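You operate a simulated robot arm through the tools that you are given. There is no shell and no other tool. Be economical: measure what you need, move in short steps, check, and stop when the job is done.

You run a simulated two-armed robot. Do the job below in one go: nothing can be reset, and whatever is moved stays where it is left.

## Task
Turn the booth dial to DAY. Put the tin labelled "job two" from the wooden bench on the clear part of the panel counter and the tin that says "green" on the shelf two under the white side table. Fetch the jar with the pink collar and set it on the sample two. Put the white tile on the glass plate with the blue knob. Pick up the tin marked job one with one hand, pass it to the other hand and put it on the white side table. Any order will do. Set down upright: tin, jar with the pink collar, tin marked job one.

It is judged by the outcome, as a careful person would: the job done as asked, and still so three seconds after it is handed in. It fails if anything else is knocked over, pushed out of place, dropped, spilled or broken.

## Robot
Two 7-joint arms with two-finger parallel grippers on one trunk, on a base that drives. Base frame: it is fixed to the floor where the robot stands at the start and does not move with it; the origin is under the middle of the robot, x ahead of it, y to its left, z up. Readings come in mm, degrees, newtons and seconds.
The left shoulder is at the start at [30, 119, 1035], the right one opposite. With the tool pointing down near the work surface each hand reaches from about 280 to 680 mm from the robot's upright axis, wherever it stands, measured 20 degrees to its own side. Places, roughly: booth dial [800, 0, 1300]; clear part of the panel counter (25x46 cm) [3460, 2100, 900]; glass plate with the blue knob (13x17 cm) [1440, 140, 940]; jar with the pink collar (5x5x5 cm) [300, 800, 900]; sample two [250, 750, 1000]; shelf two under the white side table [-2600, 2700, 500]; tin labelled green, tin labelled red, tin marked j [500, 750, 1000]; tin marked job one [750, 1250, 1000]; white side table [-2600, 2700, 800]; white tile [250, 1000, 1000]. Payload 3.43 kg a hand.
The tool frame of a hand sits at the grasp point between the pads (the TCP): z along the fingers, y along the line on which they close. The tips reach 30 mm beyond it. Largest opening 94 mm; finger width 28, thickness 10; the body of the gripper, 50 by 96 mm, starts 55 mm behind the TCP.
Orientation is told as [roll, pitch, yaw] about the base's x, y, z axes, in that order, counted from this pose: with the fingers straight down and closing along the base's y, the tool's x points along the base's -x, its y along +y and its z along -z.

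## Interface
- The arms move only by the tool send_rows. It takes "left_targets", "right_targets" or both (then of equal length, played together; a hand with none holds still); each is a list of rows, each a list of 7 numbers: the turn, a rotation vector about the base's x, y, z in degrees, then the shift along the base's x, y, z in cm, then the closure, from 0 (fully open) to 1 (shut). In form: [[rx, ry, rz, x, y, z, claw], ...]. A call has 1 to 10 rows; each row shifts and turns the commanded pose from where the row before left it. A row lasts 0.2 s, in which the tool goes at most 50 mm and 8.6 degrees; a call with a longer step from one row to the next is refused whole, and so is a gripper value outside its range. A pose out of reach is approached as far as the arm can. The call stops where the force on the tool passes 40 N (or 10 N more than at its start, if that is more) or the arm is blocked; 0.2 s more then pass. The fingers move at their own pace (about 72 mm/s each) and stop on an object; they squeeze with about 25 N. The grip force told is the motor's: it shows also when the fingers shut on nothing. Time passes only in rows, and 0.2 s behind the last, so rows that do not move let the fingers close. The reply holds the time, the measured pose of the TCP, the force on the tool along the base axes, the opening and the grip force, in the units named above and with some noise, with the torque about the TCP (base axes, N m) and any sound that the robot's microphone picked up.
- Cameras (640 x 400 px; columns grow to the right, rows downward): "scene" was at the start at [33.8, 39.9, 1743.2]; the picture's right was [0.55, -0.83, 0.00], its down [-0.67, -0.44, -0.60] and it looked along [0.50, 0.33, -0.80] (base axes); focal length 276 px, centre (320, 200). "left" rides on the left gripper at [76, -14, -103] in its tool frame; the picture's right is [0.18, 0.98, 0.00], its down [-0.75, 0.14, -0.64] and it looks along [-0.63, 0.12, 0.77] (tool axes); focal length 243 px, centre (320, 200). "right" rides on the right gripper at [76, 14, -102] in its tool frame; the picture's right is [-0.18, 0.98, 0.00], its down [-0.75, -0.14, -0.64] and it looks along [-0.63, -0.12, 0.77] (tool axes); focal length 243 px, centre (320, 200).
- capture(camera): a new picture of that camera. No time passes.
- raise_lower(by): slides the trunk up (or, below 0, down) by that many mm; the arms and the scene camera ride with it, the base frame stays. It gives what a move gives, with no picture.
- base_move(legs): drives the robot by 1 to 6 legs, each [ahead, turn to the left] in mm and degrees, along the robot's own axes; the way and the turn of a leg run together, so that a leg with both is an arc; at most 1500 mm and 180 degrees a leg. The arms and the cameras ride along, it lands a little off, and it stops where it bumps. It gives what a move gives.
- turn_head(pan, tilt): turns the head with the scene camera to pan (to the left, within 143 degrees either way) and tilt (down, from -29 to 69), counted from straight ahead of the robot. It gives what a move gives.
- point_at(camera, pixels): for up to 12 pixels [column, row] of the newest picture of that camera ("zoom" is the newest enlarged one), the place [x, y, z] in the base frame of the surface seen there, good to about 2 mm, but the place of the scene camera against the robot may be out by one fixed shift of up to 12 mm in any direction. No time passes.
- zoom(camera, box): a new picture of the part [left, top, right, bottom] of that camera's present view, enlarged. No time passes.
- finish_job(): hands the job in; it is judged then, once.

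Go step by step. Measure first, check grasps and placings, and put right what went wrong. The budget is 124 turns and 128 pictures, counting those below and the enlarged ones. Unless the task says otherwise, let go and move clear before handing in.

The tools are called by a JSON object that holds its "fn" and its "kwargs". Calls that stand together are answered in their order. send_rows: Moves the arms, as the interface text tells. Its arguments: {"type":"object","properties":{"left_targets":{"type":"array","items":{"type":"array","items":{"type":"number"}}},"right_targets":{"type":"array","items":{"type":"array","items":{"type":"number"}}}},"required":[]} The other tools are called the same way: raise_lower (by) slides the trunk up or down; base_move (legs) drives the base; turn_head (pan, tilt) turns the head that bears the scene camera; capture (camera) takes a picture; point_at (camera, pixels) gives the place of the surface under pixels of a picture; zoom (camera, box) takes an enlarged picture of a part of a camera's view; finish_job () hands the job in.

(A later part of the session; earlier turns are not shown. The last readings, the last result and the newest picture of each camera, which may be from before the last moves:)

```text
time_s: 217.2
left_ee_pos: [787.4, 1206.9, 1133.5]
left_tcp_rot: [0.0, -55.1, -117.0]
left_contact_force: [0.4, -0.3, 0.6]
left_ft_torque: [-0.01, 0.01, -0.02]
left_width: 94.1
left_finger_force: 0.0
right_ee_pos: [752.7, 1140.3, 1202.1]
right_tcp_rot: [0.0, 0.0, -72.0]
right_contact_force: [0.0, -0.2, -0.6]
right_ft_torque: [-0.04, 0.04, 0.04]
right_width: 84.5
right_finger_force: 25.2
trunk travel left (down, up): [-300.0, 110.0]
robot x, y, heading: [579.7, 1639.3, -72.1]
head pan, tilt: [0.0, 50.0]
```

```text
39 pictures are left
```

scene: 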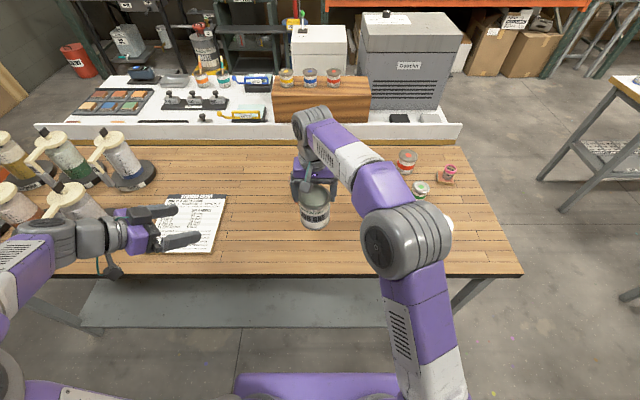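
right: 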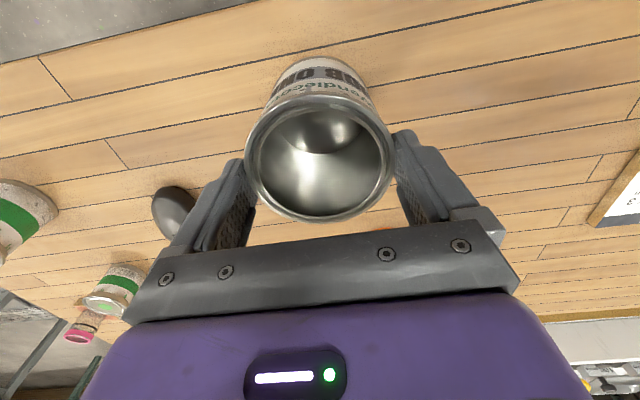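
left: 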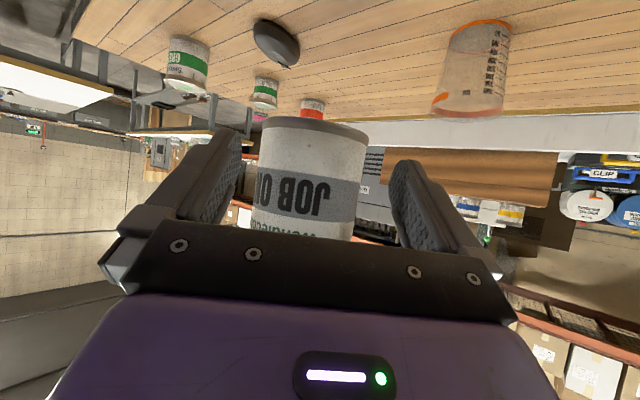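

Centred now. Advance the rest and close the left hand on the body (right keeps holding).

{"fn": "send_rows", "kwargs": {"left_targets": [[0, 0, 0, -1.75, -3.37, 0, 0], [0, 0, 0, -1.75, -3.37, 0, 0], [0, 0, 0, 0, 0, 0, 0]]}}

{"fn": "send_rows", "kwargs": {"left_targets": [[0, 0, 0, 0, 0, 0, 0.5], [0, 0, 0, 0, 0, 0, 0.5], [0, 0, 0, 0, 0, 0, 0.5], [0, 0, 0, 0, 0, 0, 0.5]]}}

{"fn": "capture", "kwargs": {"camera": "left"}}

```text
time_s: 217.8
left_ee_pos: [751.5, 1140.8, 1129.6]
left_tcp_rot: [-0.2, -54.7, -116.8]
left_contact_force: [1.1, 3.1, 0.2]
left_ft_torque: [-0.17, 0.03, 0.1]
left_width: 94.2
left_finger_force: 0.1
right_ee_pos: [743.9, 1128.4, 1199.8]
right_tcp_rot: [-0.8, -1.2, -73.5]
right_contact_force: [-0.3, -2.0, -0.6]
right_ft_torque: [-0.07, -0.02, -0.11]
right_width: 84.6
right_finger_force: 24.9
trunk travel left (down, up): [-300.0, 110.0]
robot x, y, heading: [576.4, 1632.5, -72.2]
head pan, tilt: [0.0, 50.0]
stopped in row 3 (right hand): the force on the tool passed its limit at 48 N (the readings are from after the stop); the commanded pose is now the measured one
```

```text
time_s: 218.8
left_ee_pos: [751.3, 1141.4, 1129.5]
left_tcp_rot: [-0.2, -54.8, -117.1]
left_contact_force: [-4.6, 14.8, 2.4]
left_ft_torque: [-0.49, 0.0, 0.36]
left_width: 87.4
left_finger_force: 25.2
right_ee_pos: [744.9, 1128.0, 1201.9]
right_tcp_rot: [-0.8, -1.2, -73.6]
right_contact_force: [4.1, -14.4, -2.3]
right_ft_torque: [-0.53, -0.26, -0.5]
right_width: 84.4
right_finger_force: 24.9
trunk travel left (down, up): [-300.0, 110.0]
robot x, y, heading: [578.4, 1635.0, -72.2]
head pan, tilt: [0.0, 50.0]
```

```text
38 pictures are left
```

left: 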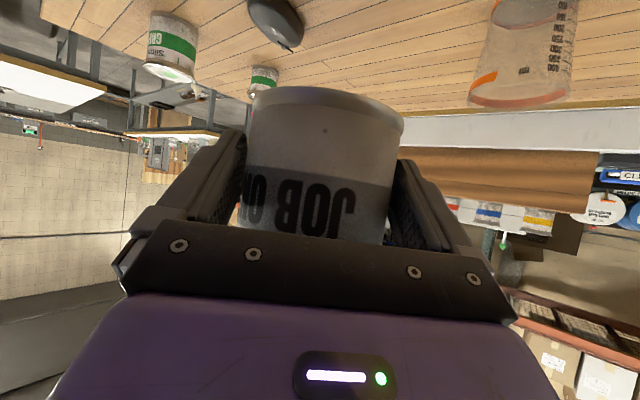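

The left palm touched the tin ~12 mm before centre and nudged it, but both hands now hold it firmly (left 87 mm, 25 N). Open the right hand and rise straight off.

{"fn": "send_rows", "kwargs": {"right_targets": [[0, 0, 0, 0, 0, 0, 0.1], [0, 0, 0, 0, 0, 0, 0], [0, 0, 0, 0, 0, 0, 0], [0, 0, 0, 0, 0, 1, 0], [0, 0, 0, 0, 0, 2, 0], [0, 0, 0, 0, 0, 3, 0], [0, 0, 0, 0, 0, 4, 0], [0, 0, 0, -2, 0, 3, 0]]}}

{"fn": "capture", "kwargs": {"camera": "left"}}

{"fn": "capture", "kwargs": {"camera": "scene"}}

```text
time_s: 219.9
left_ee_pos: [750.5, 1138.3, 1137.5]
left_tcp_rot: [0.2, -55.8, -117.3]
left_contact_force: [2.8, 1.9, 0.6]
left_ft_torque: [-0.07, 0.13, 0.01]
left_width: 87.4
left_finger_force: 25.2
right_ee_pos: [741.5, 1126.4, 1208.2]
right_tcp_rot: [-1.6, -0.9, -73.8]
right_contact_force: [-2.4, -1.7, -0.4]
right_ft_torque: [-0.02, 0.05, 0.0]
right_width: 92.7
right_finger_force: 0.0
trunk travel left (down, up): [-300.0, 110.0]
robot x, y, heading: [580.2, 1636.0, -72.3]
head pan, tilt: [0.0, 50.0]
stopped in row 5 (left hand): the force on the tool passed its limit at 45 N (the readings are from after the stop); the commanded pose is now the measured one
```

```text
37 pictures are left
```

left: 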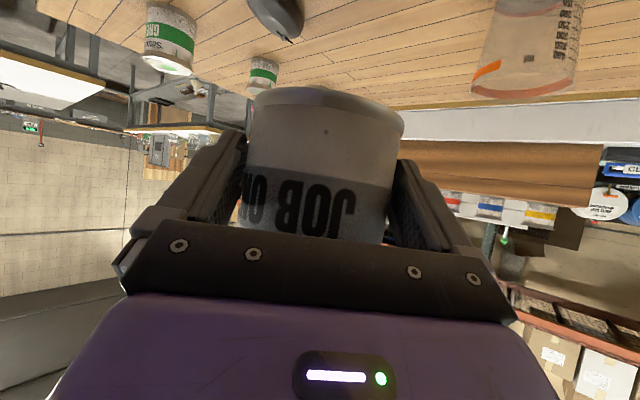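

```text
36 pictures are left
```

scene: 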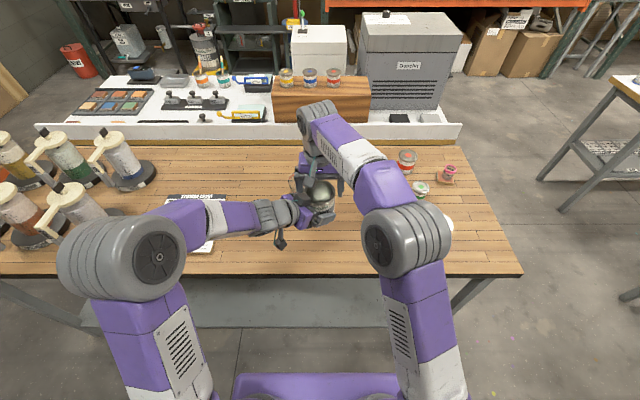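

The rising right finger hooked under the left palm's overhang (right opening stuck at 92.7). Slide the right hand forward 35 mm along its pads to clear the overhang, then rise.

{"fn": "send_rows", "kwargs": {"right_targets": [[0, 0, 0, 0.15, -0.48, -0.3, 0], [0, 0, 0, 0.3, -0.95, 0, 0], [0, 0, 0, 0.3, -0.95, 0, 0], [0, 0, 0, 0.3, -0.95, 0, 0], [0, 0, 0, 0, 0, 0, 0]]}}

{"fn": "capture", "kwargs": {"camera": "right"}}

```text
time_s: 221.1
left_ee_pos: [750.1, 1138.1, 1138.1]
left_tcp_rot: [0.3, -55.6, -117.6]
left_contact_force: [-0.1, -0.1, -0.5]
left_ft_torque: [0.01, -0.03, 0.01]
left_width: 87.0
left_finger_force: 25.7
right_ee_pos: [752.7, 1093.5, 1206.7]
right_tcp_rot: [-1.6, -1.0, -73.7]
right_contact_force: [-0.5, 0.0, 0.0]
right_ft_torque: [-0.01, 0.02, 0.0]
right_width: 94.0
right_finger_force: 0.1
trunk travel left (down, up): [-300.0, 110.0]
robot x, y, heading: [579.4, 1634.6, -72.0]
head pan, tilt: [0.0, 50.0]
```

```text
35 pictures are left
```

right: 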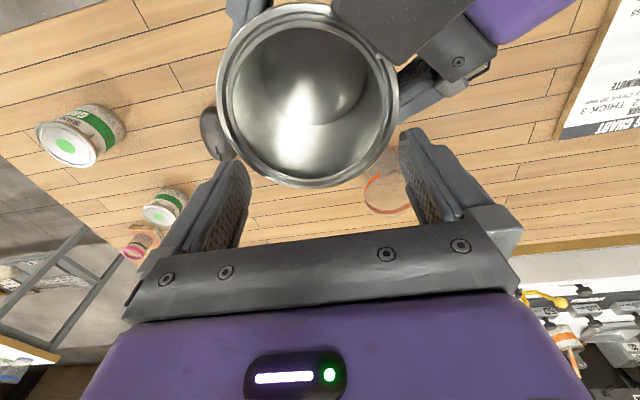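

Free now (opening 94, no force). Raise the right hand and check the tin in the left grip.

{"fn": "send_rows", "kwargs": {"right_targets": [[0, 0, 0, 0, 0, 2, 0], [0, 0, 0, 0, 0, 3, 0], [0, 0, 0, 0, 0, 4, 0], [0, 0, 0, -3, 0, 3, 0], [0, 0, 0, -4, 0, 0, 0], [0, 0, 0, -4, 0, 0, 0], [0, 0, 0, -4, 0, 0, 0]]}}

{"fn": "zoom", "kwargs": {"camera": "scene", "box": [220, 130, 420, 260]}}

```text
time_s: 222.7
left_ee_pos: [748.4, 1138.6, 1137.6]
left_tcp_rot: [0.4, -55.7, -117.8]
left_contact_force: [-0.5, 0.0, -0.3]
left_ft_torque: [0.01, -0.01, 0.03]
left_width: 87.0
left_finger_force: 24.9
right_ee_pos: [591.4, 1114.8, 1317.3]
right_tcp_rot: [-1.4, -0.9, -73.7]
right_contact_force: [0.7, 1.0, 0.9]
right_ft_torque: [0.05, -0.05, 0.02]
right_width: 94.0
right_finger_force: 0.1
right hand out of reach, approached as far as the arm can: row 2, 3
trunk travel left (down, up): [-300.0, 110.0]
robot x, y, heading: [579.0, 1631.1, -71.9]
head pan, tilt: [0.0, 50.0]
```

```text
3.08 times, centred on (320, 195) of scene
```

zoom: 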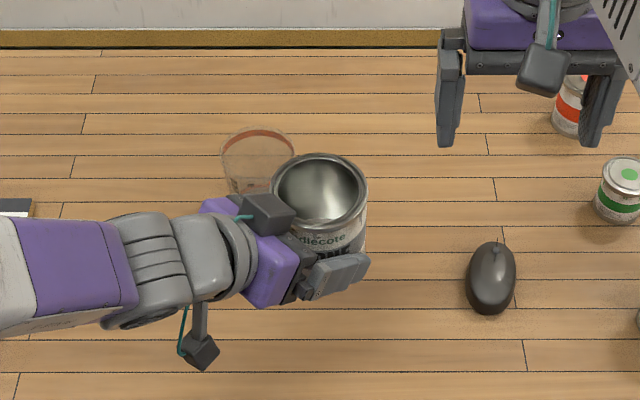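

The left hand holds JOB ONE upright; hand-over done. Next the large GREEN tin with the right hand: shift the base along the bench.

{"fn": "base_move", "kwargs": {"legs": [[-100, 0], [0, -90], [300, 0], [0, 90], [150, 0]]}}

{"fn": "capture", "kwargs": {"camera": "right"}}

```text
time_s: 234.1
left_ee_pos: [444.1, 1002.0, 1135.9]
left_tcp_rot: [0.3, -55.6, -120.5]
left_contact_force: [0.0, -0.3, -0.2]
left_ft_torque: [0.05, 0.01, 0.0]
left_width: 86.5
left_finger_force: 25.7
right_ee_pos: [285.9, 985.1, 1317.7]
right_tcp_rot: [-1.4, -0.9, -76.6]
right_contact_force: [0.0, -0.5, -0.4]
right_ft_torque: [0.01, 0.01, -0.03]
right_width: 93.9
right_finger_force: 0.0
trunk travel left (down, up): [-300.0, 110.0]
robot x, y, heading: [297.0, 1504.6, -75.3]
head pan, tilt: [0.0, 50.0]
```

```text
33 pictures are left
```

right: 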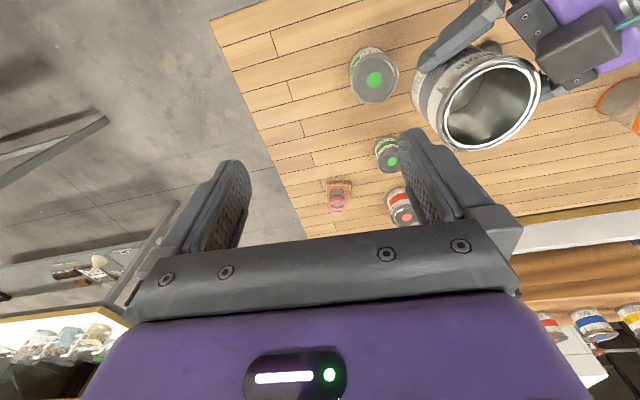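

The held tin is close to the GREEN target, so I'll move the left hand aside, and measure the lid at (375,80).

{"fn": "point_at", "kwargs": {"camera": "right", "pixels": [[375, 80], [353, 82], [398, 82], [376, 102], [375, 60], [360, 96], [391, 96]]}}

{"fn": "send_rows", "kwargs": {"left_targets": [[0, 0, 0, 3.6, 2.67, 0, 0.5], [0, 0, 0, 3.6, 2.67, 0, 0.5], [0, 0, 0, 3.6, 2.67, 0, 0.5], [0, 0, 0, 3.6, 2.67, 0, 0.5], [0, 0, 0, 3.6, 2.67, 0, 0.5], [0, 0, 0, 3.6, 2.67, 0, 0.5]], "right_targets": [[1.4, 0.9, 0, 1.2, 0.5, -3.5, 0], [0, 0, 0, 1.2, 0.5, -3.5, 0], [0, 0, 0, 1.2, 0.5, -3.5, 0], [0, 0, 0, 1.2, 0.5, -3.5, 0], [0, 0, 0, 1.2, 0.5, -3.5, 0], [0, 0, 0, 0, 0, 0, 0]]}}

{"fn": "capture", "kwargs": {"camera": "right"}}

```text
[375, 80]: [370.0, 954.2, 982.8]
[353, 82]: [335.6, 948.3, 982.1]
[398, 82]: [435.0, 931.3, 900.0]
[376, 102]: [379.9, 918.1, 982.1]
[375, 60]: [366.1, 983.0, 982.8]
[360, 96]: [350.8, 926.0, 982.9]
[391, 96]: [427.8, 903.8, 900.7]
```

```text
time_s: 235.5
left_ee_pos: [659.4, 1164.1, 1139.4]
left_tcp_rot: [0.3, -55.8, -120.6]
left_contact_force: [0.6, 1.3, -1.0]
left_ft_torque: [0.04, 0.0, 0.0]
left_width: 86.4
left_finger_force: 24.8
right_ee_pos: [345.3, 1011.6, 1140.7]
right_tcp_rot: [-2.1, 0.6, -76.7]
right_contact_force: [1.3, 0.3, 0.6]
right_ft_torque: [-0.04, -0.02, 0.01]
right_width: 94.0
right_finger_force: 0.1
trunk travel left (down, up): [-300.0, 110.0]
robot x, y, heading: [301.7, 1503.4, -75.2]
head pan, tilt: [0.0, 50.0]
```

```text
32 pictures are left
```

right: 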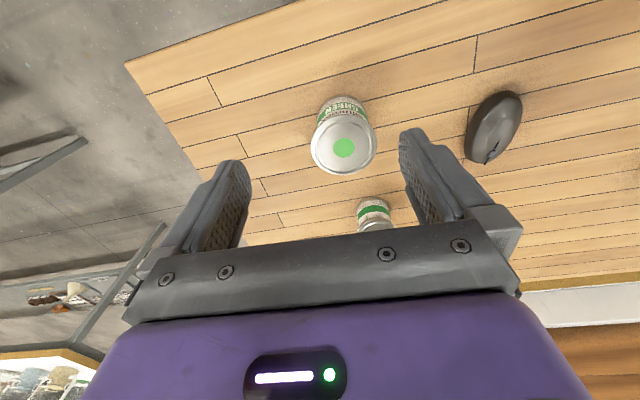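

Shelf two has little headroom, so I'll grip GREEN from the side with a 50° slanted right hand. Turn the hand and back it off first.

{"fn": "send_rows", "kwargs": {"right_targets": [[-0.1, -2.18, 0, -0.12, 1.2, -1.5, 0], [-8.11, -1.92, 0, -0.12, 1.2, -1.5, 0], [-8.11, -1.92, 0, -0.12, 1.2, -1.5, 0], [-8.11, -1.92, 0, -0.12, 1.2, -1.5, 0], [-8.11, -1.92, 0, -0.12, 1.2, -1.5, 0], [-8.11, -1.92, 0, -0.12, 1.2, -1.5, 0], [-8.11, -1.92, 0, -0.12, 1.2, -1.5, 0], [0, 0, 0, 0, 0, 0, 0]]}}

{"fn": "capture", "kwargs": {"camera": "right"}}

```text
time_s: 237.3
left_ee_pos: [658.3, 1162.5, 1137.9]
left_tcp_rot: [0.3, -55.7, -120.5]
left_contact_force: [0.0, 0.7, -0.5]
left_ft_torque: [0.0, -0.01, 0.06]
left_width: 86.1
left_finger_force: 25.3
right_ee_pos: [336.5, 1093.7, 1038.0]
right_tcp_rot: [-0.1, -49.9, -76.7]
right_contact_force: [-0.8, 0.6, -0.8]
right_ft_torque: [-0.01, 0.03, 0.02]
right_width: 94.2
right_finger_force: 0.0
trunk travel left (down, up): [-300.0, 110.0]
robot x, y, heading: [295.3, 1507.3, -75.1]
head pan, tilt: [0.0, 50.0]
```

```text
31 pictures are left
```

right: 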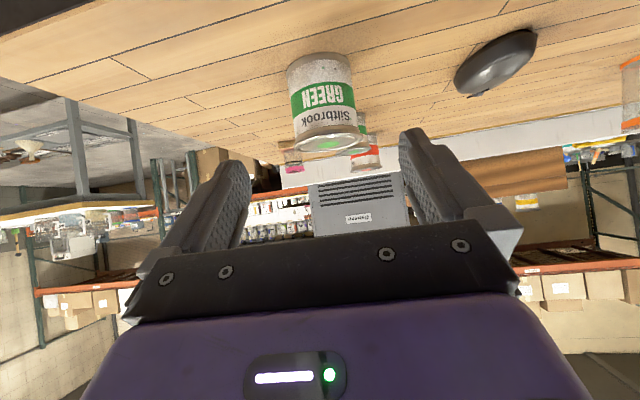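

Pose reached; GREEN is ahead at (322,100). Lower to z 947 and check alignment.

{"fn": "send_rows", "kwargs": {"right_targets": [[0, 0, 0, 0, 0, -4.5, 0], [0, 0, 0, 0, 0, -4.6, 0], [0, 0, 0, 0, 0, 0, 0]]}}

{"fn": "capture", "kwargs": {"camera": "right"}}

```text
time_s: 238.1
left_ee_pos: [660.2, 1163.6, 1137.7]
left_tcp_rot: [0.4, -55.9, -120.5]
left_contact_force: [0.9, -0.6, -0.4]
left_ft_torque: [0.01, -0.04, -0.01]
left_width: 86.1
left_finger_force: 25.4
right_ee_pos: [338.9, 1094.5, 949.8]
right_tcp_rot: [0.0, -50.1, -76.7]
right_contact_force: [-1.0, -0.4, 0.4]
right_ft_torque: [0.02, 0.03, 0.02]
right_width: 94.0
right_finger_force: 0.0
trunk travel left (down, up): [-300.0, 110.0]
robot x, y, heading: [299.3, 1508.7, -75.2]
head pan, tilt: [0.0, 50.0]
```

```text
30 pictures are left
```

right: 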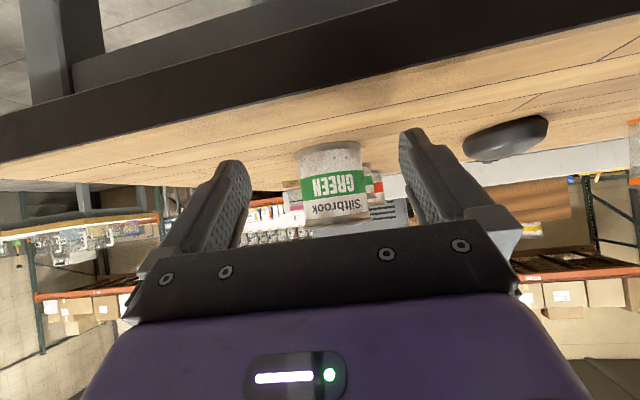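

Aligned (expected col 335, seen 333). Advance onto the tin and close.

{"fn": "send_rows", "kwargs": {"right_targets": [[0, 0, 0, 0.79, -3.48, -0.05, 0], [0, 0, 0, 0.79, -3.48, -0.05, 0], [0, 0, 0, 0.79, -3.48, 0, 0], [0, 0, 0, 0.79, -3.48, 0, 0], [0, 0, 0, 0, 0, 0, 0]]}}

{"fn": "capture", "kwargs": {"camera": "right"}}

```text
time_s: 239.3
left_ee_pos: [659.0, 1163.6, 1137.8]
left_tcp_rot: [0.3, -55.8, -120.5]
left_contact_force: [-0.4, 0.0, -0.5]
left_ft_torque: [-0.02, 0.03, -0.01]
left_width: 85.9
left_finger_force: 25.0
right_ee_pos: [369.8, 955.1, 945.9]
right_tcp_rot: [0.1, -50.0, -76.6]
right_contact_force: [0.1, 0.7, -0.5]
right_ft_torque: [-0.02, 0.02, 0.0]
right_width: 93.9
right_finger_force: 0.1
trunk travel left (down, up): [-300.0, 110.0]
robot x, y, heading: [298.5, 1504.5, -75.1]
head pan, tilt: [0.0, 50.0]
```

```text
29 pictures are left
```

right: 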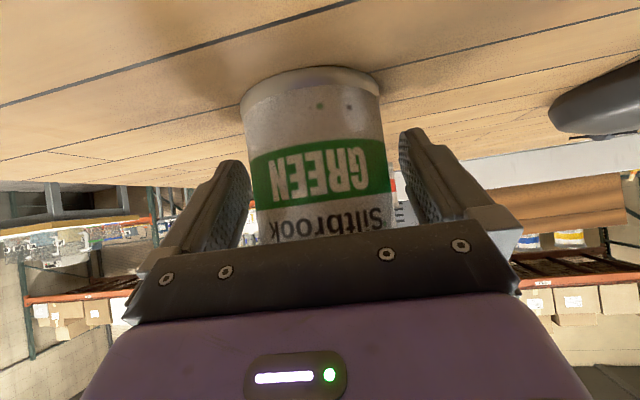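

The tin is between the pads with no contact. Close and lift.

{"fn": "send_rows", "kwargs": {"right_targets": [[0, 0, 0, 0, 0, 0, 0.6], [0, 0, 0, 0, 0, 0, 0.6], [0, 0, 0, 0, 0, 0, 0.6], [0, 0, 0, 0, 0, 0, 0.6], [0, 0, 0, 0, 0, 1, 0.6], [0, 0, 0, 0, 0, 3, 0.6], [0, 0, 0, 0, 0, 4, 0.6], [0, 0, 0, 0, 0, 4, 0.6]]}}

{"fn": "capture", "kwargs": {"camera": "right"}}

```text
time_s: 241.1
left_ee_pos: [659.3, 1163.9, 1138.5]
left_tcp_rot: [0.4, -55.6, -120.6]
left_contact_force: [0.1, 0.7, -0.7]
left_ft_torque: [0.03, -0.03, 0.01]
left_width: 86.1
left_finger_force: 25.4
right_ee_pos: [369.3, 955.8, 1067.3]
right_tcp_rot: [0.0, -49.9, -76.6]
right_contact_force: [0.5, -0.4, -3.4]
right_ft_torque: [0.03, -0.01, -0.03]
right_width: 76.6
right_finger_force: 25.0
trunk travel left (down, up): [-300.0, 110.0]
robot x, y, heading: [299.2, 1506.3, -75.3]
head pan, tilt: [0.0, 50.0]
```

```text
28 pictures are left
```

right: 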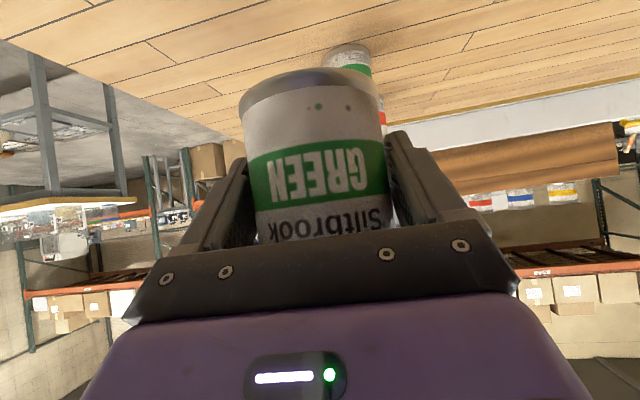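

GREEN is held (77 mm, ~0.35 kg). Back off and drive to the white side table, stopping short.

{"fn": "base_move", "kwargs": {"legs": [[-150, 0], [0, -109.8], [1300, 0], [1150, 0], [0, -67]]}}

{"fn": "turn_head", "kwargs": {"pan": 0, "tilt": 35}}

{"fn": "capture", "kwargs": {"camera": "scene"}}

```text
time_s: 261.8
left_ee_pos: [-2581.8, 2242.8, 1138.0]
left_tcp_rot: [0.4, -55.7, 62.2]
left_contact_force: [0.4, 0.0, -0.4]
left_ft_torque: [-0.03, 0.0, -0.05]
left_width: 85.1
left_finger_force: 24.9
right_ee_pos: [-2302.5, 2464.1, 1065.5]
right_tcp_rot: [0.0, -50.0, 106.0]
right_contact_force: [0.2, -0.6, -3.6]
right_ft_torque: [0.04, -0.02, 0.0]
right_width: 76.5
right_finger_force: 25.2
trunk travel left (down, up): [-300.0, 110.0]
robot x, y, heading: [-2204.6, 1918.1, 107.7]
head pan, tilt: [0.0, 50.0]
```

```text
time_s: 262.6
left_ee_pos: [-2580.9, 2243.9, 1137.9]
left_tcp_rot: [0.4, -55.7, 62.2]
left_contact_force: [0.2, 0.1, -1.1]
left_ft_torque: [-0.01, 0.05, 0.0]
left_width: 85.0
left_finger_force: 25.4
right_ee_pos: [-2303.1, 2464.5, 1065.8]
right_tcp_rot: [-0.1, -49.8, 106.0]
right_contact_force: [0.1, 0.4, -3.9]
right_ft_torque: [-0.05, 0.0, 0.01]
right_width: 76.5
right_finger_force: 25.4
trunk travel left (down, up): [-300.0, 110.0]
robot x, y, heading: [-2209.0, 1921.2, 107.5]
head pan, tilt: [0.0, 35.0]
```

```text
27 pictures are left
```

scene: 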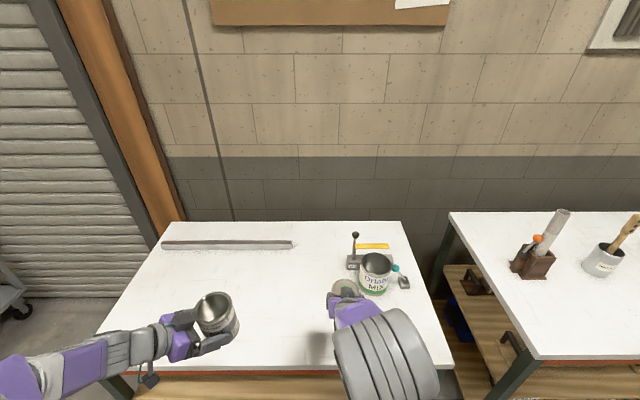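

The table top is clear on the left/centre. I'll tilt down to see the shelves and front edge.

{"fn": "point_at", "kwargs": {"camera": "scene", "pixels": [[104, 330], [448, 367], [250, 366], [404, 225], [180, 224], [280, 280], [340, 355]]}}

{"fn": "turn_head", "kwargs": {"pan": 0, "tilt": 62}}

{"fn": "capture", "kwargs": {"camera": "scene"}}

{"fn": "capture", "kwargs": {"camera": "left"}}

```text
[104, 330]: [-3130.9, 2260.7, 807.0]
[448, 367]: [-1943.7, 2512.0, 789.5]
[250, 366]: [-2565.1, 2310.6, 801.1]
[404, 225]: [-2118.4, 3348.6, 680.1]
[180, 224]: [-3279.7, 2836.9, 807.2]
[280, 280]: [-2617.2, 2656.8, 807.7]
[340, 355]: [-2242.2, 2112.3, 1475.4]
```

```text
time_s: 263.5
left_ee_pos: [-2582.2, 2242.8, 1137.2]
left_tcp_rot: [0.3, -55.6, 62.2]
left_contact_force: [0.5, -0.4, -1.1]
left_ft_torque: [-0.02, 0.03, -0.01]
left_width: 85.1
left_finger_force: 25.6
right_ee_pos: [-2302.2, 2466.1, 1065.7]
right_tcp_rot: [0.0, -49.8, 106.0]
right_contact_force: [-0.7, -1.2, -3.0]
right_ft_torque: [-0.05, 0.02, 0.0]
right_width: 76.4
right_finger_force: 25.1
trunk travel left (down, up): [-300.0, 110.0]
robot x, y, heading: [-2204.2, 1917.7, 107.5]
head pan, tilt: [0.0, 62.0]
```

```text
26 pictures are left
```

scene: 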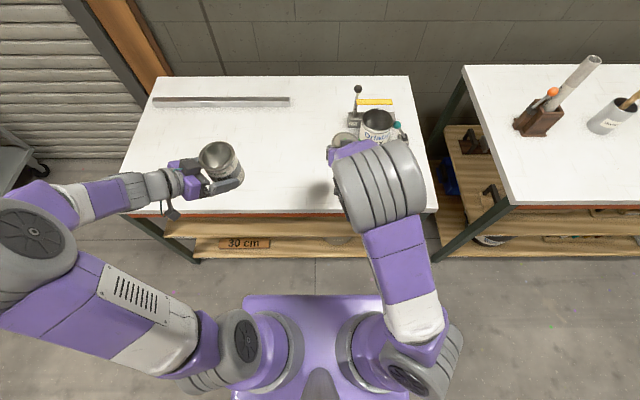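

```text
25 pictures are left
```

left: 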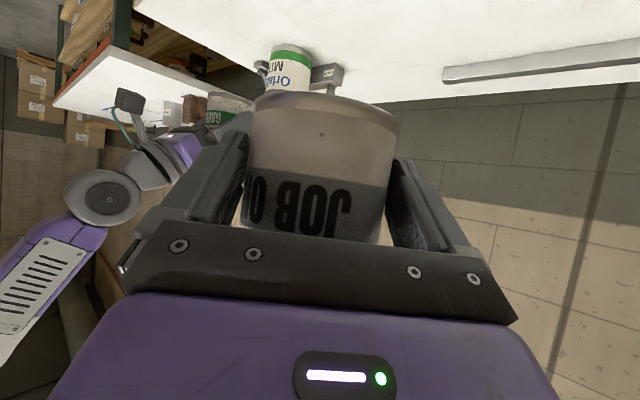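

Table front edge is at v≈2990, top z≈800. Drive 80 mm forward, then lower JOB ONE with the left hand onto the clear left part.

{"fn": "base_move", "kwargs": {"legs": [[80, 0]]}}

{"fn": "send_rows", "kwargs": {"left_targets": [[0, 0, 0, -1.25, 3.8, -2, 0.5], [0, 0, 0, -1.25, 3.8, -2, 0.5], [0, 0, 0, 0, 0, -4.5, 0.5], [0, 0, 0, 0, 0, -4.5, 0.5], [0, 0, 0, 0, 0, -4.5, 0.5], [0, 0, 0, 0, 0, -4.5, 0.5], [0, 0, 0, 0, 0, -4.5, 0.5], [0, 0, 0, 0, 0, 0, 0.5]]}}

{"fn": "capture", "kwargs": {"camera": "left"}}

```text
time_s: 264.5
left_ee_pos: [-2605.0, 2319.7, 1138.1]
left_tcp_rot: [0.3, -55.7, 62.1]
left_contact_force: [-0.4, 0.5, -0.6]
left_ft_torque: [-0.03, 0.02, -0.04]
left_width: 84.6
left_finger_force: 24.7
right_ee_pos: [-2327.1, 2541.3, 1065.4]
right_tcp_rot: [0.1, -49.9, 106.0]
right_contact_force: [-0.9, -0.3, -3.3]
right_ft_torque: [0.02, -0.02, -0.03]
right_width: 76.3
right_finger_force: 25.2
trunk travel left (down, up): [-300.0, 110.0]
robot x, y, heading: [-2229.9, 1991.5, 107.5]
head pan, tilt: [0.0, 62.0]
```

```text
time_s: 266.3
left_ee_pos: [-2629.5, 2395.5, 872.3]
left_tcp_rot: [0.4, -55.6, 62.1]
left_contact_force: [0.1, 0.0, -0.9]
left_ft_torque: [0.02, 0.03, 0.03]
left_width: 84.8
left_finger_force: 24.8
right_ee_pos: [-2325.2, 2540.1, 1065.6]
right_tcp_rot: [0.1, -49.9, 105.9]
right_contact_force: [1.3, -0.6, -3.1]
right_ft_torque: [0.02, 0.03, 0.0]
right_width: 76.3
right_finger_force: 24.8
trunk travel left (down, up): [-300.0, 110.0]
robot x, y, heading: [-2228.7, 1990.2, 107.6]
head pan, tilt: [0.0, 62.0]
```

```text
24 pictures are left
```

left: 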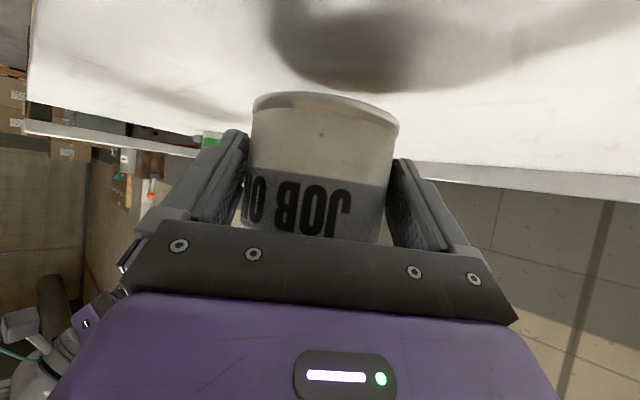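

The tin hovers ~30 mm above the table. Lower gently to contact.

{"fn": "send_rows", "kwargs": {"left_targets": [[0, 0, 0, 0, 0, -1.5, 0.5], [0, 0, 0, 0, 0, -1.2, 0.5], [0, 0, 0, 0, 0, -0.4, 0.5], [0, 0, 0, 0, 0, 0, 0.5]]}}

{"fn": "zoom", "kwargs": {"camera": "left", "box": [220, 40, 440, 240]}}

```text
time_s: 267.3
left_ee_pos: [-2630.5, 2395.9, 842.4]
left_tcp_rot: [0.3, -55.7, 62.0]
left_contact_force: [-1.3, -0.8, 2.6]
left_ft_torque: [-0.12, 0.06, -0.02]
left_width: 84.8
left_finger_force: 25.4
right_ee_pos: [-2326.8, 2541.8, 1065.3]
right_tcp_rot: [0.0, -49.9, 106.0]
right_contact_force: [-0.9, 0.3, -3.1]
right_ft_torque: [-0.01, -0.05, -0.01]
right_width: 76.3
right_finger_force: 25.0
trunk travel left (down, up): [-300.0, 110.0]
robot x, y, heading: [-2232.9, 1991.6, 107.6]
head pan, tilt: [0.0, 62.0]
```

```text
2.00 times, centred on (330, 140) of left
```

zoom: 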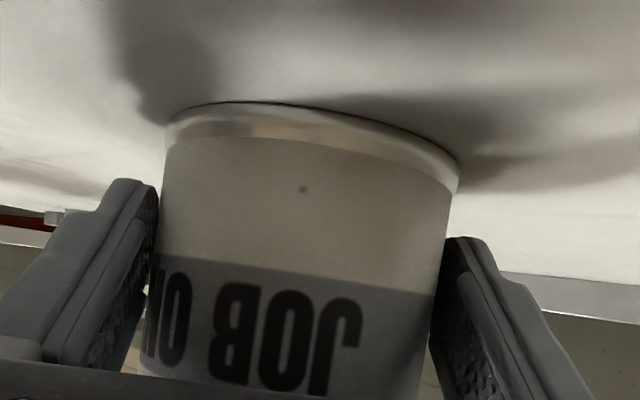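

Contact begins (2.6 N). Press 2 mm more, then open slowly and back out along the approach direction.

{"fn": "send_rows", "kwargs": {"left_targets": [[0, 0, 0, 0, 0, -0.15, 0.5], [0, 0, 0, 0, 0, 0, 0.5]]}}

{"fn": "send_rows", "kwargs": {"left_targets": [[0, 0, 0, 0, 0, 0, 0.08], [0, 0, 0, 0, 0, 0, 0], [0, 0, 0, 0, 0, 0, 0], [0, 0, 0, 0, 0, 0, 0]]}}

{"fn": "capture", "kwargs": {"camera": "left"}}

```text
time_s: 267.9
left_ee_pos: [-2630.9, 2396.1, 842.6]
left_tcp_rot: [0.6, -55.9, 62.1]
left_contact_force: [-2.5, -2.2, 10.0]
left_ft_torque: [-0.42, 0.07, -0.08]
left_width: 84.9
left_finger_force: 24.8
right_ee_pos: [-2325.2, 2539.6, 1066.1]
right_tcp_rot: [0.1, -49.9, 106.0]
right_contact_force: [0.0, -0.1, -2.8]
right_ft_torque: [0.0, -0.03, 0.0]
right_width: 76.6
right_finger_force: 25.6
trunk travel left (down, up): [-300.0, 110.0]
robot x, y, heading: [-2230.5, 1993.3, 107.4]
head pan, tilt: [0.0, 62.0]
```

```text
time_s: 268.9
left_ee_pos: [-2629.9, 2394.6, 839.7]
left_tcp_rot: [0.4, -55.7, 62.2]
left_contact_force: [-0.1, 0.0, -0.8]
left_ft_torque: [0.0, 0.01, 0.0]
left_width: 94.1
left_finger_force: 0.0
right_ee_pos: [-2325.8, 2541.0, 1066.6]
right_tcp_rot: [0.1, -49.9, 106.0]
right_contact_force: [-0.4, -0.5, -3.3]
right_ft_torque: [-0.01, 0.0, 0.02]
right_width: 76.4
right_finger_force: 25.2
trunk travel left (down, up): [-300.0, 110.0]
robot x, y, heading: [-2228.4, 1990.4, 107.6]
head pan, tilt: [0.0, 62.0]
```

```text
22 pictures are left
```

left: 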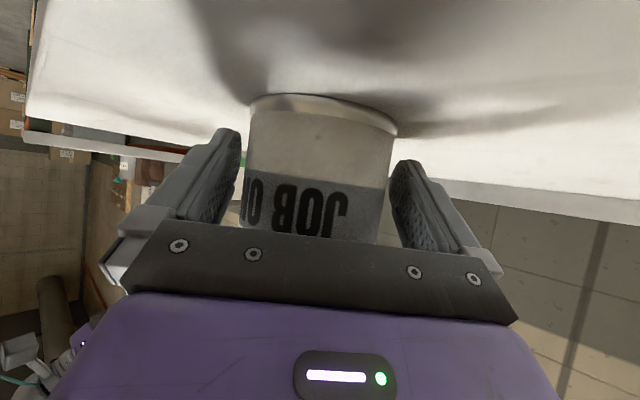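

It stands free. Back straight out 150 mm, then lift the left hand clear.

{"fn": "send_rows", "kwargs": {"left_targets": [[0, 0, 0, -0.93, -1.77, 0, 0], [0, 0, 0, -1.75, -3.32, 0, 0], [0, 0, 0, -1.75, -3.32, 0, 0], [0, 0, 0, -1.75, -3.32, 0, 0], [0, 0, 0, 0, 0, 4.5, 0], [0, 0, 0, 0, 0, 4.5, 0], [0, 0, 0, 0, 0, 4.5, 0], [0, 0, 0, 0, 0, 4.5, 0]]}}

{"fn": "turn_head", "kwargs": {"pan": 10, "tilt": 60}}

{"fn": "capture", "kwargs": {"camera": "scene"}}

```text
time_s: 270.7
left_ee_pos: [-2692.1, 2279.1, 1023.2]
left_tcp_rot: [0.1, -55.8, 62.4]
left_contact_force: [1.2, 1.4, 0.8]
left_ft_torque: [-0.01, 0.0, 0.04]
left_width: 94.0
left_finger_force: 0.1
right_ee_pos: [-2325.3, 2540.7, 1065.9]
right_tcp_rot: [0.2, -49.9, 106.0]
right_contact_force: [-0.5, 0.8, -3.2]
right_ft_torque: [-0.01, 0.02, -0.02]
right_width: 76.6
right_finger_force: 24.9
trunk travel left (down, up): [-300.0, 110.0]
robot x, y, heading: [-2231.1, 1991.3, 107.4]
head pan, tilt: [0.0, 62.0]
```

```text
time_s: 271.5
left_ee_pos: [-2692.5, 2279.3, 1022.1]
left_tcp_rot: [0.3, -55.7, 62.1]
left_contact_force: [-0.1, -0.1, 0.4]
left_ft_torque: [0.0, 0.01, -0.02]
left_width: 94.1
left_finger_force: 0.0
right_ee_pos: [-2326.4, 2540.5, 1065.7]
right_tcp_rot: [0.0, -49.9, 106.0]
right_contact_force: [0.5, 0.4, -3.2]
right_ft_torque: [-0.01, 0.0, 0.02]
right_width: 76.5
right_finger_force: 25.2
trunk travel left (down, up): [-300.0, 110.0]
robot x, y, heading: [-2233.1, 1993.5, 107.6]
head pan, tilt: [10.0, 60.0]
```

```text
21 pictures are left
```

scene: 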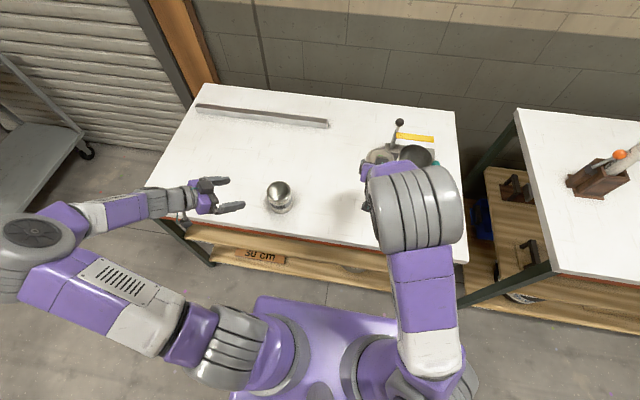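

JOB ONE is upright on the white table. Back off 400 mm, lower the trunk, and look at the shelves.

{"fn": "base_move", "kwargs": {"legs": [[-400, 0]]}}

{"fn": "raise_lower", "kwargs": {"by": -280}}

{"fn": "turn_head", "kwargs": {"pan": 5, "tilt": 42}}

{"fn": "capture", "kwargs": {"camera": "scene"}}

{"fn": "capture", "kwargs": {"camera": "right"}}

```text
time_s: 273.9
left_ee_pos: [-2574.1, 1896.3, 1024.3]
left_tcp_rot: [0.3, -55.7, 62.4]
left_contact_force: [0.2, -0.7, -0.5]
left_ft_torque: [-0.02, -0.03, -0.02]
left_width: 94.1
left_finger_force: 0.0
right_ee_pos: [-2207.4, 2159.6, 1066.3]
right_tcp_rot: [0.0, -49.8, 106.3]
right_contact_force: [-0.3, -1.0, -2.5]
right_ft_torque: [0.0, 0.0, 0.0]
right_width: 76.4
right_finger_force: 25.6
trunk travel left (down, up): [-300.0, 110.0]
robot x, y, heading: [-2109.3, 1614.2, 107.7]
head pan, tilt: [10.0, 60.0]
```

```text
time_s: 276.8
left_ee_pos: [-2573.0, 1897.0, 742.8]
left_tcp_rot: [0.3, -55.7, 62.4]
left_contact_force: [0.0, 0.2, -0.1]
left_ft_torque: [0.02, 0.03, -0.02]
left_width: 94.0
left_finger_force: 0.0
right_ee_pos: [-2207.0, 2159.9, 786.7]
right_tcp_rot: [0.0, -50.0, 106.3]
right_contact_force: [0.3, 0.2, -3.0]
right_ft_torque: [-0.03, 0.01, 0.03]
right_width: 76.4
right_finger_force: 24.6
trunk travel left (down, up): [-20.0, 390.0]
robot x, y, heading: [-2104.9, 1613.8, 107.7]
head pan, tilt: [10.0, 60.0]
```

```text
time_s: 277.6
left_ee_pos: [-2573.7, 1896.4, 742.8]
left_tcp_rot: [0.3, -55.6, 62.4]
left_contact_force: [0.9, 0.0, -0.4]
left_ft_torque: [-0.02, -0.03, 0.01]
left_width: 94.0
left_finger_force: 0.0
right_ee_pos: [-2208.2, 2159.2, 785.4]
right_tcp_rot: [0.0, -49.9, 106.3]
right_contact_force: [-0.5, 0.9, -2.9]
right_ft_torque: [-0.02, -0.02, -0.01]
right_width: 76.5
right_finger_force: 25.4
trunk travel left (down, up): [-20.0, 390.0]
robot x, y, heading: [-2109.5, 1613.8, 107.8]
head pan, tilt: [5.0, 42.0]
```

```text
20 pictures are left
```

scene: 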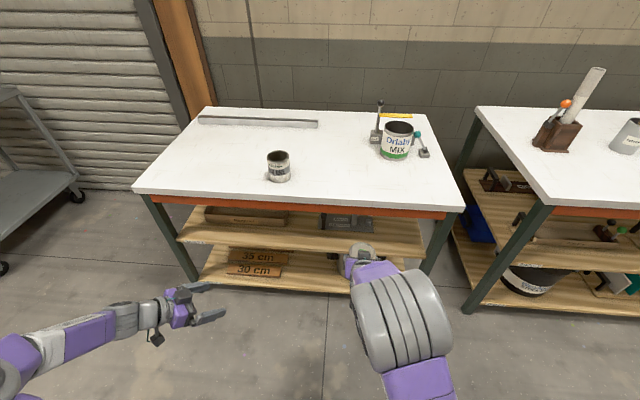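

```text
19 pictures are left
```

right: 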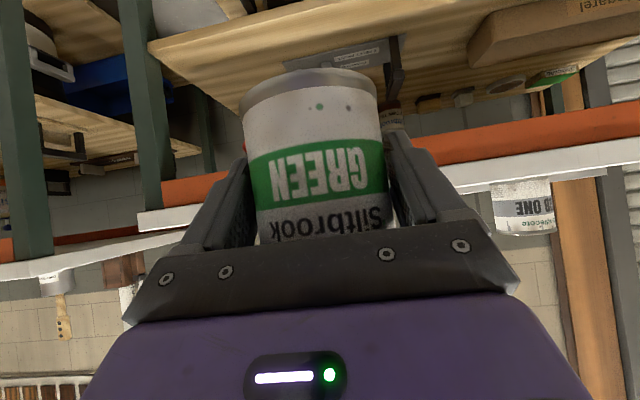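

The upper shelf (z≈500) should be shelf two; I'll zoom in for its label and measure free space.

{"fn": "zoom", "kwargs": {"camera": "scene", "box": [130, 180, 470, 310]}}

{"fn": "point_at", "kwargs": {"camera": "zoom", "pixels": [[120, 108], [300, 125], [400, 132], [520, 133], [300, 105], [250, 85], [330, 85], [470, 90], [250, 40], [400, 50], [120, 115], [330, 115]]}}

```text
1.88 times, centred on (300, 245) of scene
```

zoom: 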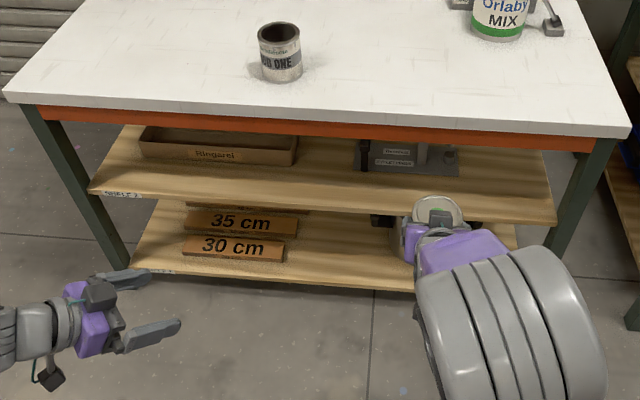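

```text
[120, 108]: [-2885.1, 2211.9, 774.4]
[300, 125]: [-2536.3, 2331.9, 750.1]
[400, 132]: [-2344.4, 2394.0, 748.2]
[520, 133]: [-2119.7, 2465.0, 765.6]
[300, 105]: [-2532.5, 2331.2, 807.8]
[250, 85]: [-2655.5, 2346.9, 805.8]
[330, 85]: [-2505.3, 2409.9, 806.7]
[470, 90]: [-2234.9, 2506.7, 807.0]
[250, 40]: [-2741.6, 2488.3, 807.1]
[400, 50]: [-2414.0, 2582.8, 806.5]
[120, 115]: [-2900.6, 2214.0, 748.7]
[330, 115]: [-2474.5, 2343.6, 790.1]
```

"SHELF 2" label is on the upper shelf (118,195). I'll measure that shelf's front edge and contents.

{"fn": "point_at", "kwargs": {"camera": "zoom", "pixels": [[110, 188], [300, 203], [450, 214], [330, 190], [325, 165], [215, 160], [300, 160], [400, 172], [360, 165], [480, 195], [520, 190], [215, 185]]}}

{"fn": "zoom", "kwargs": {"camera": "right", "box": [180, 0, 640, 200]}}

```text
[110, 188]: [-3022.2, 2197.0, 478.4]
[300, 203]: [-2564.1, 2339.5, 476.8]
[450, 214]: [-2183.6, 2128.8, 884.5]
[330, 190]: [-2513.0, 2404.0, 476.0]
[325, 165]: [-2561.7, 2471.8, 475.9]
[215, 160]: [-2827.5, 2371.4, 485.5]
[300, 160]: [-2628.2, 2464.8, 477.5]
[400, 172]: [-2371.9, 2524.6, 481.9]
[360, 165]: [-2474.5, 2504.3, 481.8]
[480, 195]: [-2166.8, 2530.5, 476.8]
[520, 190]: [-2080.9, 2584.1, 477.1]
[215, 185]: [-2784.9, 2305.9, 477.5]
```

```text
1.39 times, centred on (410, 100) of right
```

zoom: 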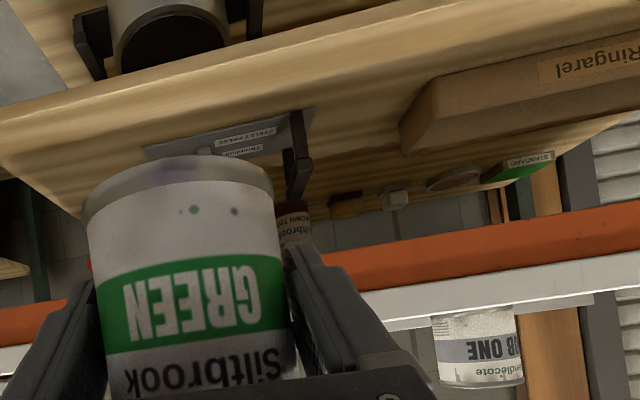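

Shelf 2's front strip is free at u≈-1665 (edge v≈3020, box/device start at v≈3134+). Retract the right hand, raise the left, and drive into position.

{"fn": "send_rows", "kwargs": {"right_targets": [[0, 0, 0, 1.5, -4.7, 0, 0.6], [0, 0, 0, 1.5, -4.7, 0, 0.6], [0, 0, 0, 1.5, -4.7, 0, 0.6], [0, 0, 0, 0, 0, 0, 0.6], [0, 0, 0, 0, 0, 0, 0.6], [0, 0, 0, 0, 0, 0, 0.6]], "left_targets": [[0, 0, 0, 0, 0, 4.5, 0], [0, 0, 0, 0, 0, 4.5, 0], [0, 0, 0, 0, 0, 4.5, 0], [0, 0, 0, 0, 0, 4.5, 0], [0, 0, 0, 0, 0, 4.5, 0], [0, 0, 0, 0, 0, 4.5, 0]]}}

{"fn": "base_move", "kwargs": {"legs": [[0, 33.2], [423, 0], [0, -33.2]]}}

{"fn": "capture", "kwargs": {"camera": "right"}}

```text
time_s: 279.0
left_ee_pos: [-2571.3, 1895.7, 1014.1]
left_tcp_rot: [0.3, -55.7, 62.5]
left_contact_force: [0.8, 0.2, 0.5]
left_ft_torque: [-0.02, 0.02, 0.0]
left_width: 93.5
left_finger_force: 0.1
right_ee_pos: [-2165.8, 2024.6, 784.8]
right_tcp_rot: [-0.1, -49.8, 106.3]
right_contact_force: [-0.4, 0.1, -2.5]
right_ft_torque: [-0.02, -0.01, 0.02]
right_width: 76.3
right_finger_force: 24.7
right hand out of reach, approached as far as the arm can: row 3
trunk travel left (down, up): [-20.0, 390.0]
robot x, y, heading: [-2107.2, 1613.5, 108.1]
head pan, tilt: [5.0, 42.0]
```

```text
time_s: 284.8
left_ee_pos: [-2895.0, 2165.5, 1013.4]
left_tcp_rot: [0.3, -55.7, 62.1]
left_contact_force: [0.6, 0.6, -0.4]
left_ft_torque: [-0.01, 0.0, -0.02]
left_width: 94.3
left_finger_force: 0.1
right_ee_pos: [-2488.4, 2290.8, 784.1]
right_tcp_rot: [-0.1, -49.8, 106.0]
right_contact_force: [-0.6, -0.1, -3.1]
right_ft_torque: [-0.03, 0.03, 0.03]
right_width: 76.5
right_finger_force: 24.8
trunk travel left (down, up): [-20.0, 390.0]
robot x, y, heading: [-2434.1, 1881.4, 107.2]
head pan, tilt: [5.0, 42.0]
```

```text
16 pictures are left
```

right: 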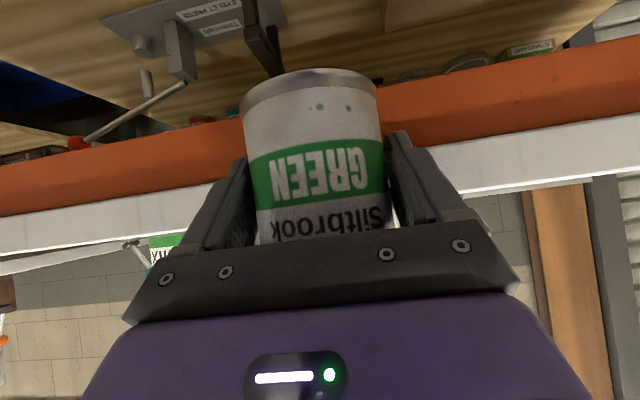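

Tin is just in front of the table edge. Back 30 mm, then lower the right hand toward shelf height.

{"fn": "base_move", "kwargs": {"legs": [[-30, 0]]}}

{"fn": "send_rows", "kwargs": {"right_targets": [[0, 0, 0, 0, 0, -4.5, 0.6], [0, 0, 0, 0, 0, -4.5, 0.6], [0, 0, 0, 0, 0, -4.5, 0.6], [0, 0, 0, 0, 0, -4.5, 0.6], [0, 0, 0, 0, 0, -4.5, 0.6], [0, 0, 0, 0, 0, 0, 0.6]]}}

{"fn": "capture", "kwargs": {"camera": "right"}}

```text
time_s: 285.6
left_ee_pos: [-2885.9, 2136.9, 1013.2]
left_tcp_rot: [0.5, -55.7, 62.1]
left_contact_force: [0.2, -0.1, -0.5]
left_ft_torque: [-0.02, -0.01, 0.03]
left_width: 94.2
left_finger_force: 0.0
right_ee_pos: [-2479.6, 2262.3, 785.2]
right_tcp_rot: [-0.1, -49.7, 106.1]
right_contact_force: [-0.5, -0.3, -2.7]
right_ft_torque: [0.0, 0.02, 0.0]
right_width: 76.4
right_finger_force: 25.0
trunk travel left (down, up): [-20.0, 390.0]
robot x, y, heading: [-2425.8, 1850.3, 107.7]
head pan, tilt: [5.0, 42.0]
```

```text
time_s: 287.0
left_ee_pos: [-2886.6, 2138.1, 1013.1]
left_tcp_rot: [0.2, -55.7, 62.1]
left_contact_force: [-0.8, -0.8, 0.2]
left_ft_torque: [-0.01, 0.02, -0.01]
left_width: 93.9
left_finger_force: 0.0
right_ee_pos: [-2481.6, 2262.5, 560.1]
right_tcp_rot: [0.1, -49.9, 105.9]
right_contact_force: [-0.1, 0.7, -3.5]
right_ft_torque: [-0.05, 0.01, -0.01]
right_width: 76.6
right_finger_force: 25.1
trunk travel left (down, up): [-20.0, 390.0]
robot x, y, heading: [-2426.3, 1848.0, 107.6]
head pan, tilt: [5.0, 42.0]
```

```text
15 pictures are left
```

right: 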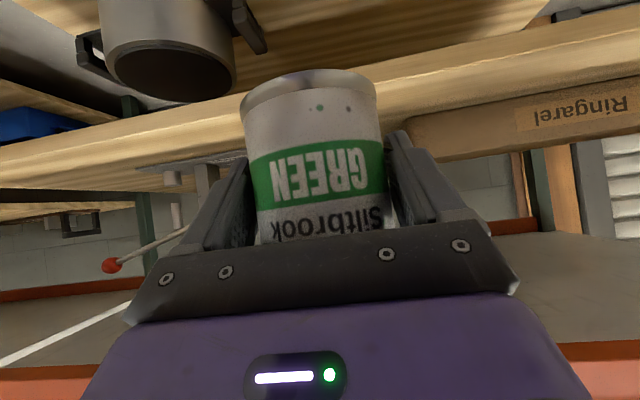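

Now measure the shelf edge and surface from this accurate camera.

{"fn": "point_at", "kwargs": {"camera": "right", "pixels": [[420, 85], [420, 100], [410, 112], [220, 150], [215, 135], [200, 160], [420, 130], [210, 175], [560, 115], [200, 115]]}}

```text
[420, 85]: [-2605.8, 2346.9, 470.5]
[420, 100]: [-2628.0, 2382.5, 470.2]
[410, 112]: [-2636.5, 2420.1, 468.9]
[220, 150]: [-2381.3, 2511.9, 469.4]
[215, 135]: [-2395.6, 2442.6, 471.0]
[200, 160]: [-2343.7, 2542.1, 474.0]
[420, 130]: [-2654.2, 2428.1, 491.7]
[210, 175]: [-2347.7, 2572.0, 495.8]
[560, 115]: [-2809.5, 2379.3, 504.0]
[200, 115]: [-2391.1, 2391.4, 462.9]
```

Shelf surface z=470, edge v≈3015. Lower to 525, slide in 162 mm, then check.

{"fn": "send_rows", "kwargs": {"right_targets": [[0, 0, 0, 0, 0, -3.3, 0.6], [0, 0, 0, -1.25, 3.85, 0, 0.6], [0, 0, 0, -1.25, 3.85, 0, 0.6], [0, 0, 0, -1.25, 3.85, 0, 0.6], [0, 0, 0, -1.25, 3.85, 0, 0.6], [0, 0, 0, 0, 0, 0, 0.6]]}}

{"fn": "capture", "kwargs": {"camera": "right"}}

```text
time_s: 288.4
left_ee_pos: [-2888.6, 2137.4, 1013.3]
left_tcp_rot: [0.3, -55.8, 62.1]
left_contact_force: [0.2, 0.2, -0.5]
left_ft_torque: [0.01, 0.0, 0.01]
left_width: 94.0
left_finger_force: 0.1
right_ee_pos: [-2529.7, 2416.5, 525.2]
right_tcp_rot: [-0.1, -49.9, 106.0]
right_contact_force: [-0.2, -0.1, -3.1]
right_ft_torque: [0.01, -0.01, 0.04]
right_width: 76.3
right_finger_force: 24.7
trunk travel left (down, up): [-20.0, 390.0]
robot x, y, heading: [-2429.4, 1851.9, 107.2]
head pan, tilt: [5.0, 42.0]
```

```text
14 pictures are left
```

right: 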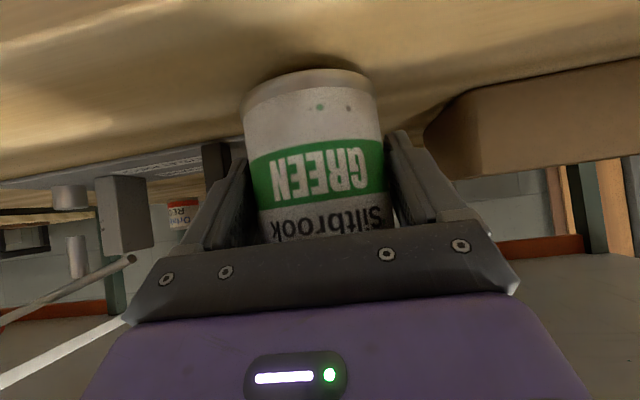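

In position. Lower to contact.

{"fn": "send_rows", "kwargs": {"right_targets": [[0, 0, 0, 0, 0, -0.6, 0.6], [0, 0, 0, 0, 0, -0.25, 0.6], [0, 0, 0, 0, 0, 0, 0.6]]}}

```text
time_s: 289.2
left_ee_pos: [-2886.7, 2137.4, 1012.7]
left_tcp_rot: [0.3, -55.8, 62.1]
left_contact_force: [0.6, 0.0, -1.1]
left_ft_torque: [0.0, 0.04, 0.0]
left_width: 94.1
left_finger_force: 0.0
right_ee_pos: [-2528.8, 2415.3, 519.2]
right_tcp_rot: [-0.2, -49.8, 106.0]
right_contact_force: [0.4, 0.0, -3.5]
right_ft_torque: [-0.01, -0.01, 0.01]
right_width: 76.5
right_finger_force: 25.3
trunk travel left (down, up): [-20.0, 390.0]
robot x, y, heading: [-2425.2, 1851.5, 107.5]
head pan, tilt: [5.0, 42.0]
```

{"fn": "send_rows", "kwargs": {"right_targets": [[0, 0, 0, 0, 0, -0.2, 0.6], [0, 0, 0, 0, 0, -0.15, 0.6], [0, 0, 0, 0, 0, 0, 0.6]]}}

```text
time_s: 290.0
left_ee_pos: [-2887.2, 2135.6, 1015.0]
left_tcp_rot: [0.3, -55.8, 61.9]
left_contact_force: [0.0, -0.1, 0.1]
left_ft_torque: [0.01, 0.01, -0.01]
left_width: 93.9
left_finger_force: 0.1
right_ee_pos: [-2530.3, 2417.9, 515.5]
right_tcp_rot: [0.0, -50.1, 105.8]
right_contact_force: [2.2, -1.4, 13.2]
right_ft_torque: [-0.36, 0.29, 0.06]
right_width: 76.5
right_finger_force: 25.2
trunk travel left (down, up): [-20.0, 390.0]
robot x, y, heading: [-2422.8, 1851.1, 107.6]
head pan, tilt: [5.0, 42.0]
```

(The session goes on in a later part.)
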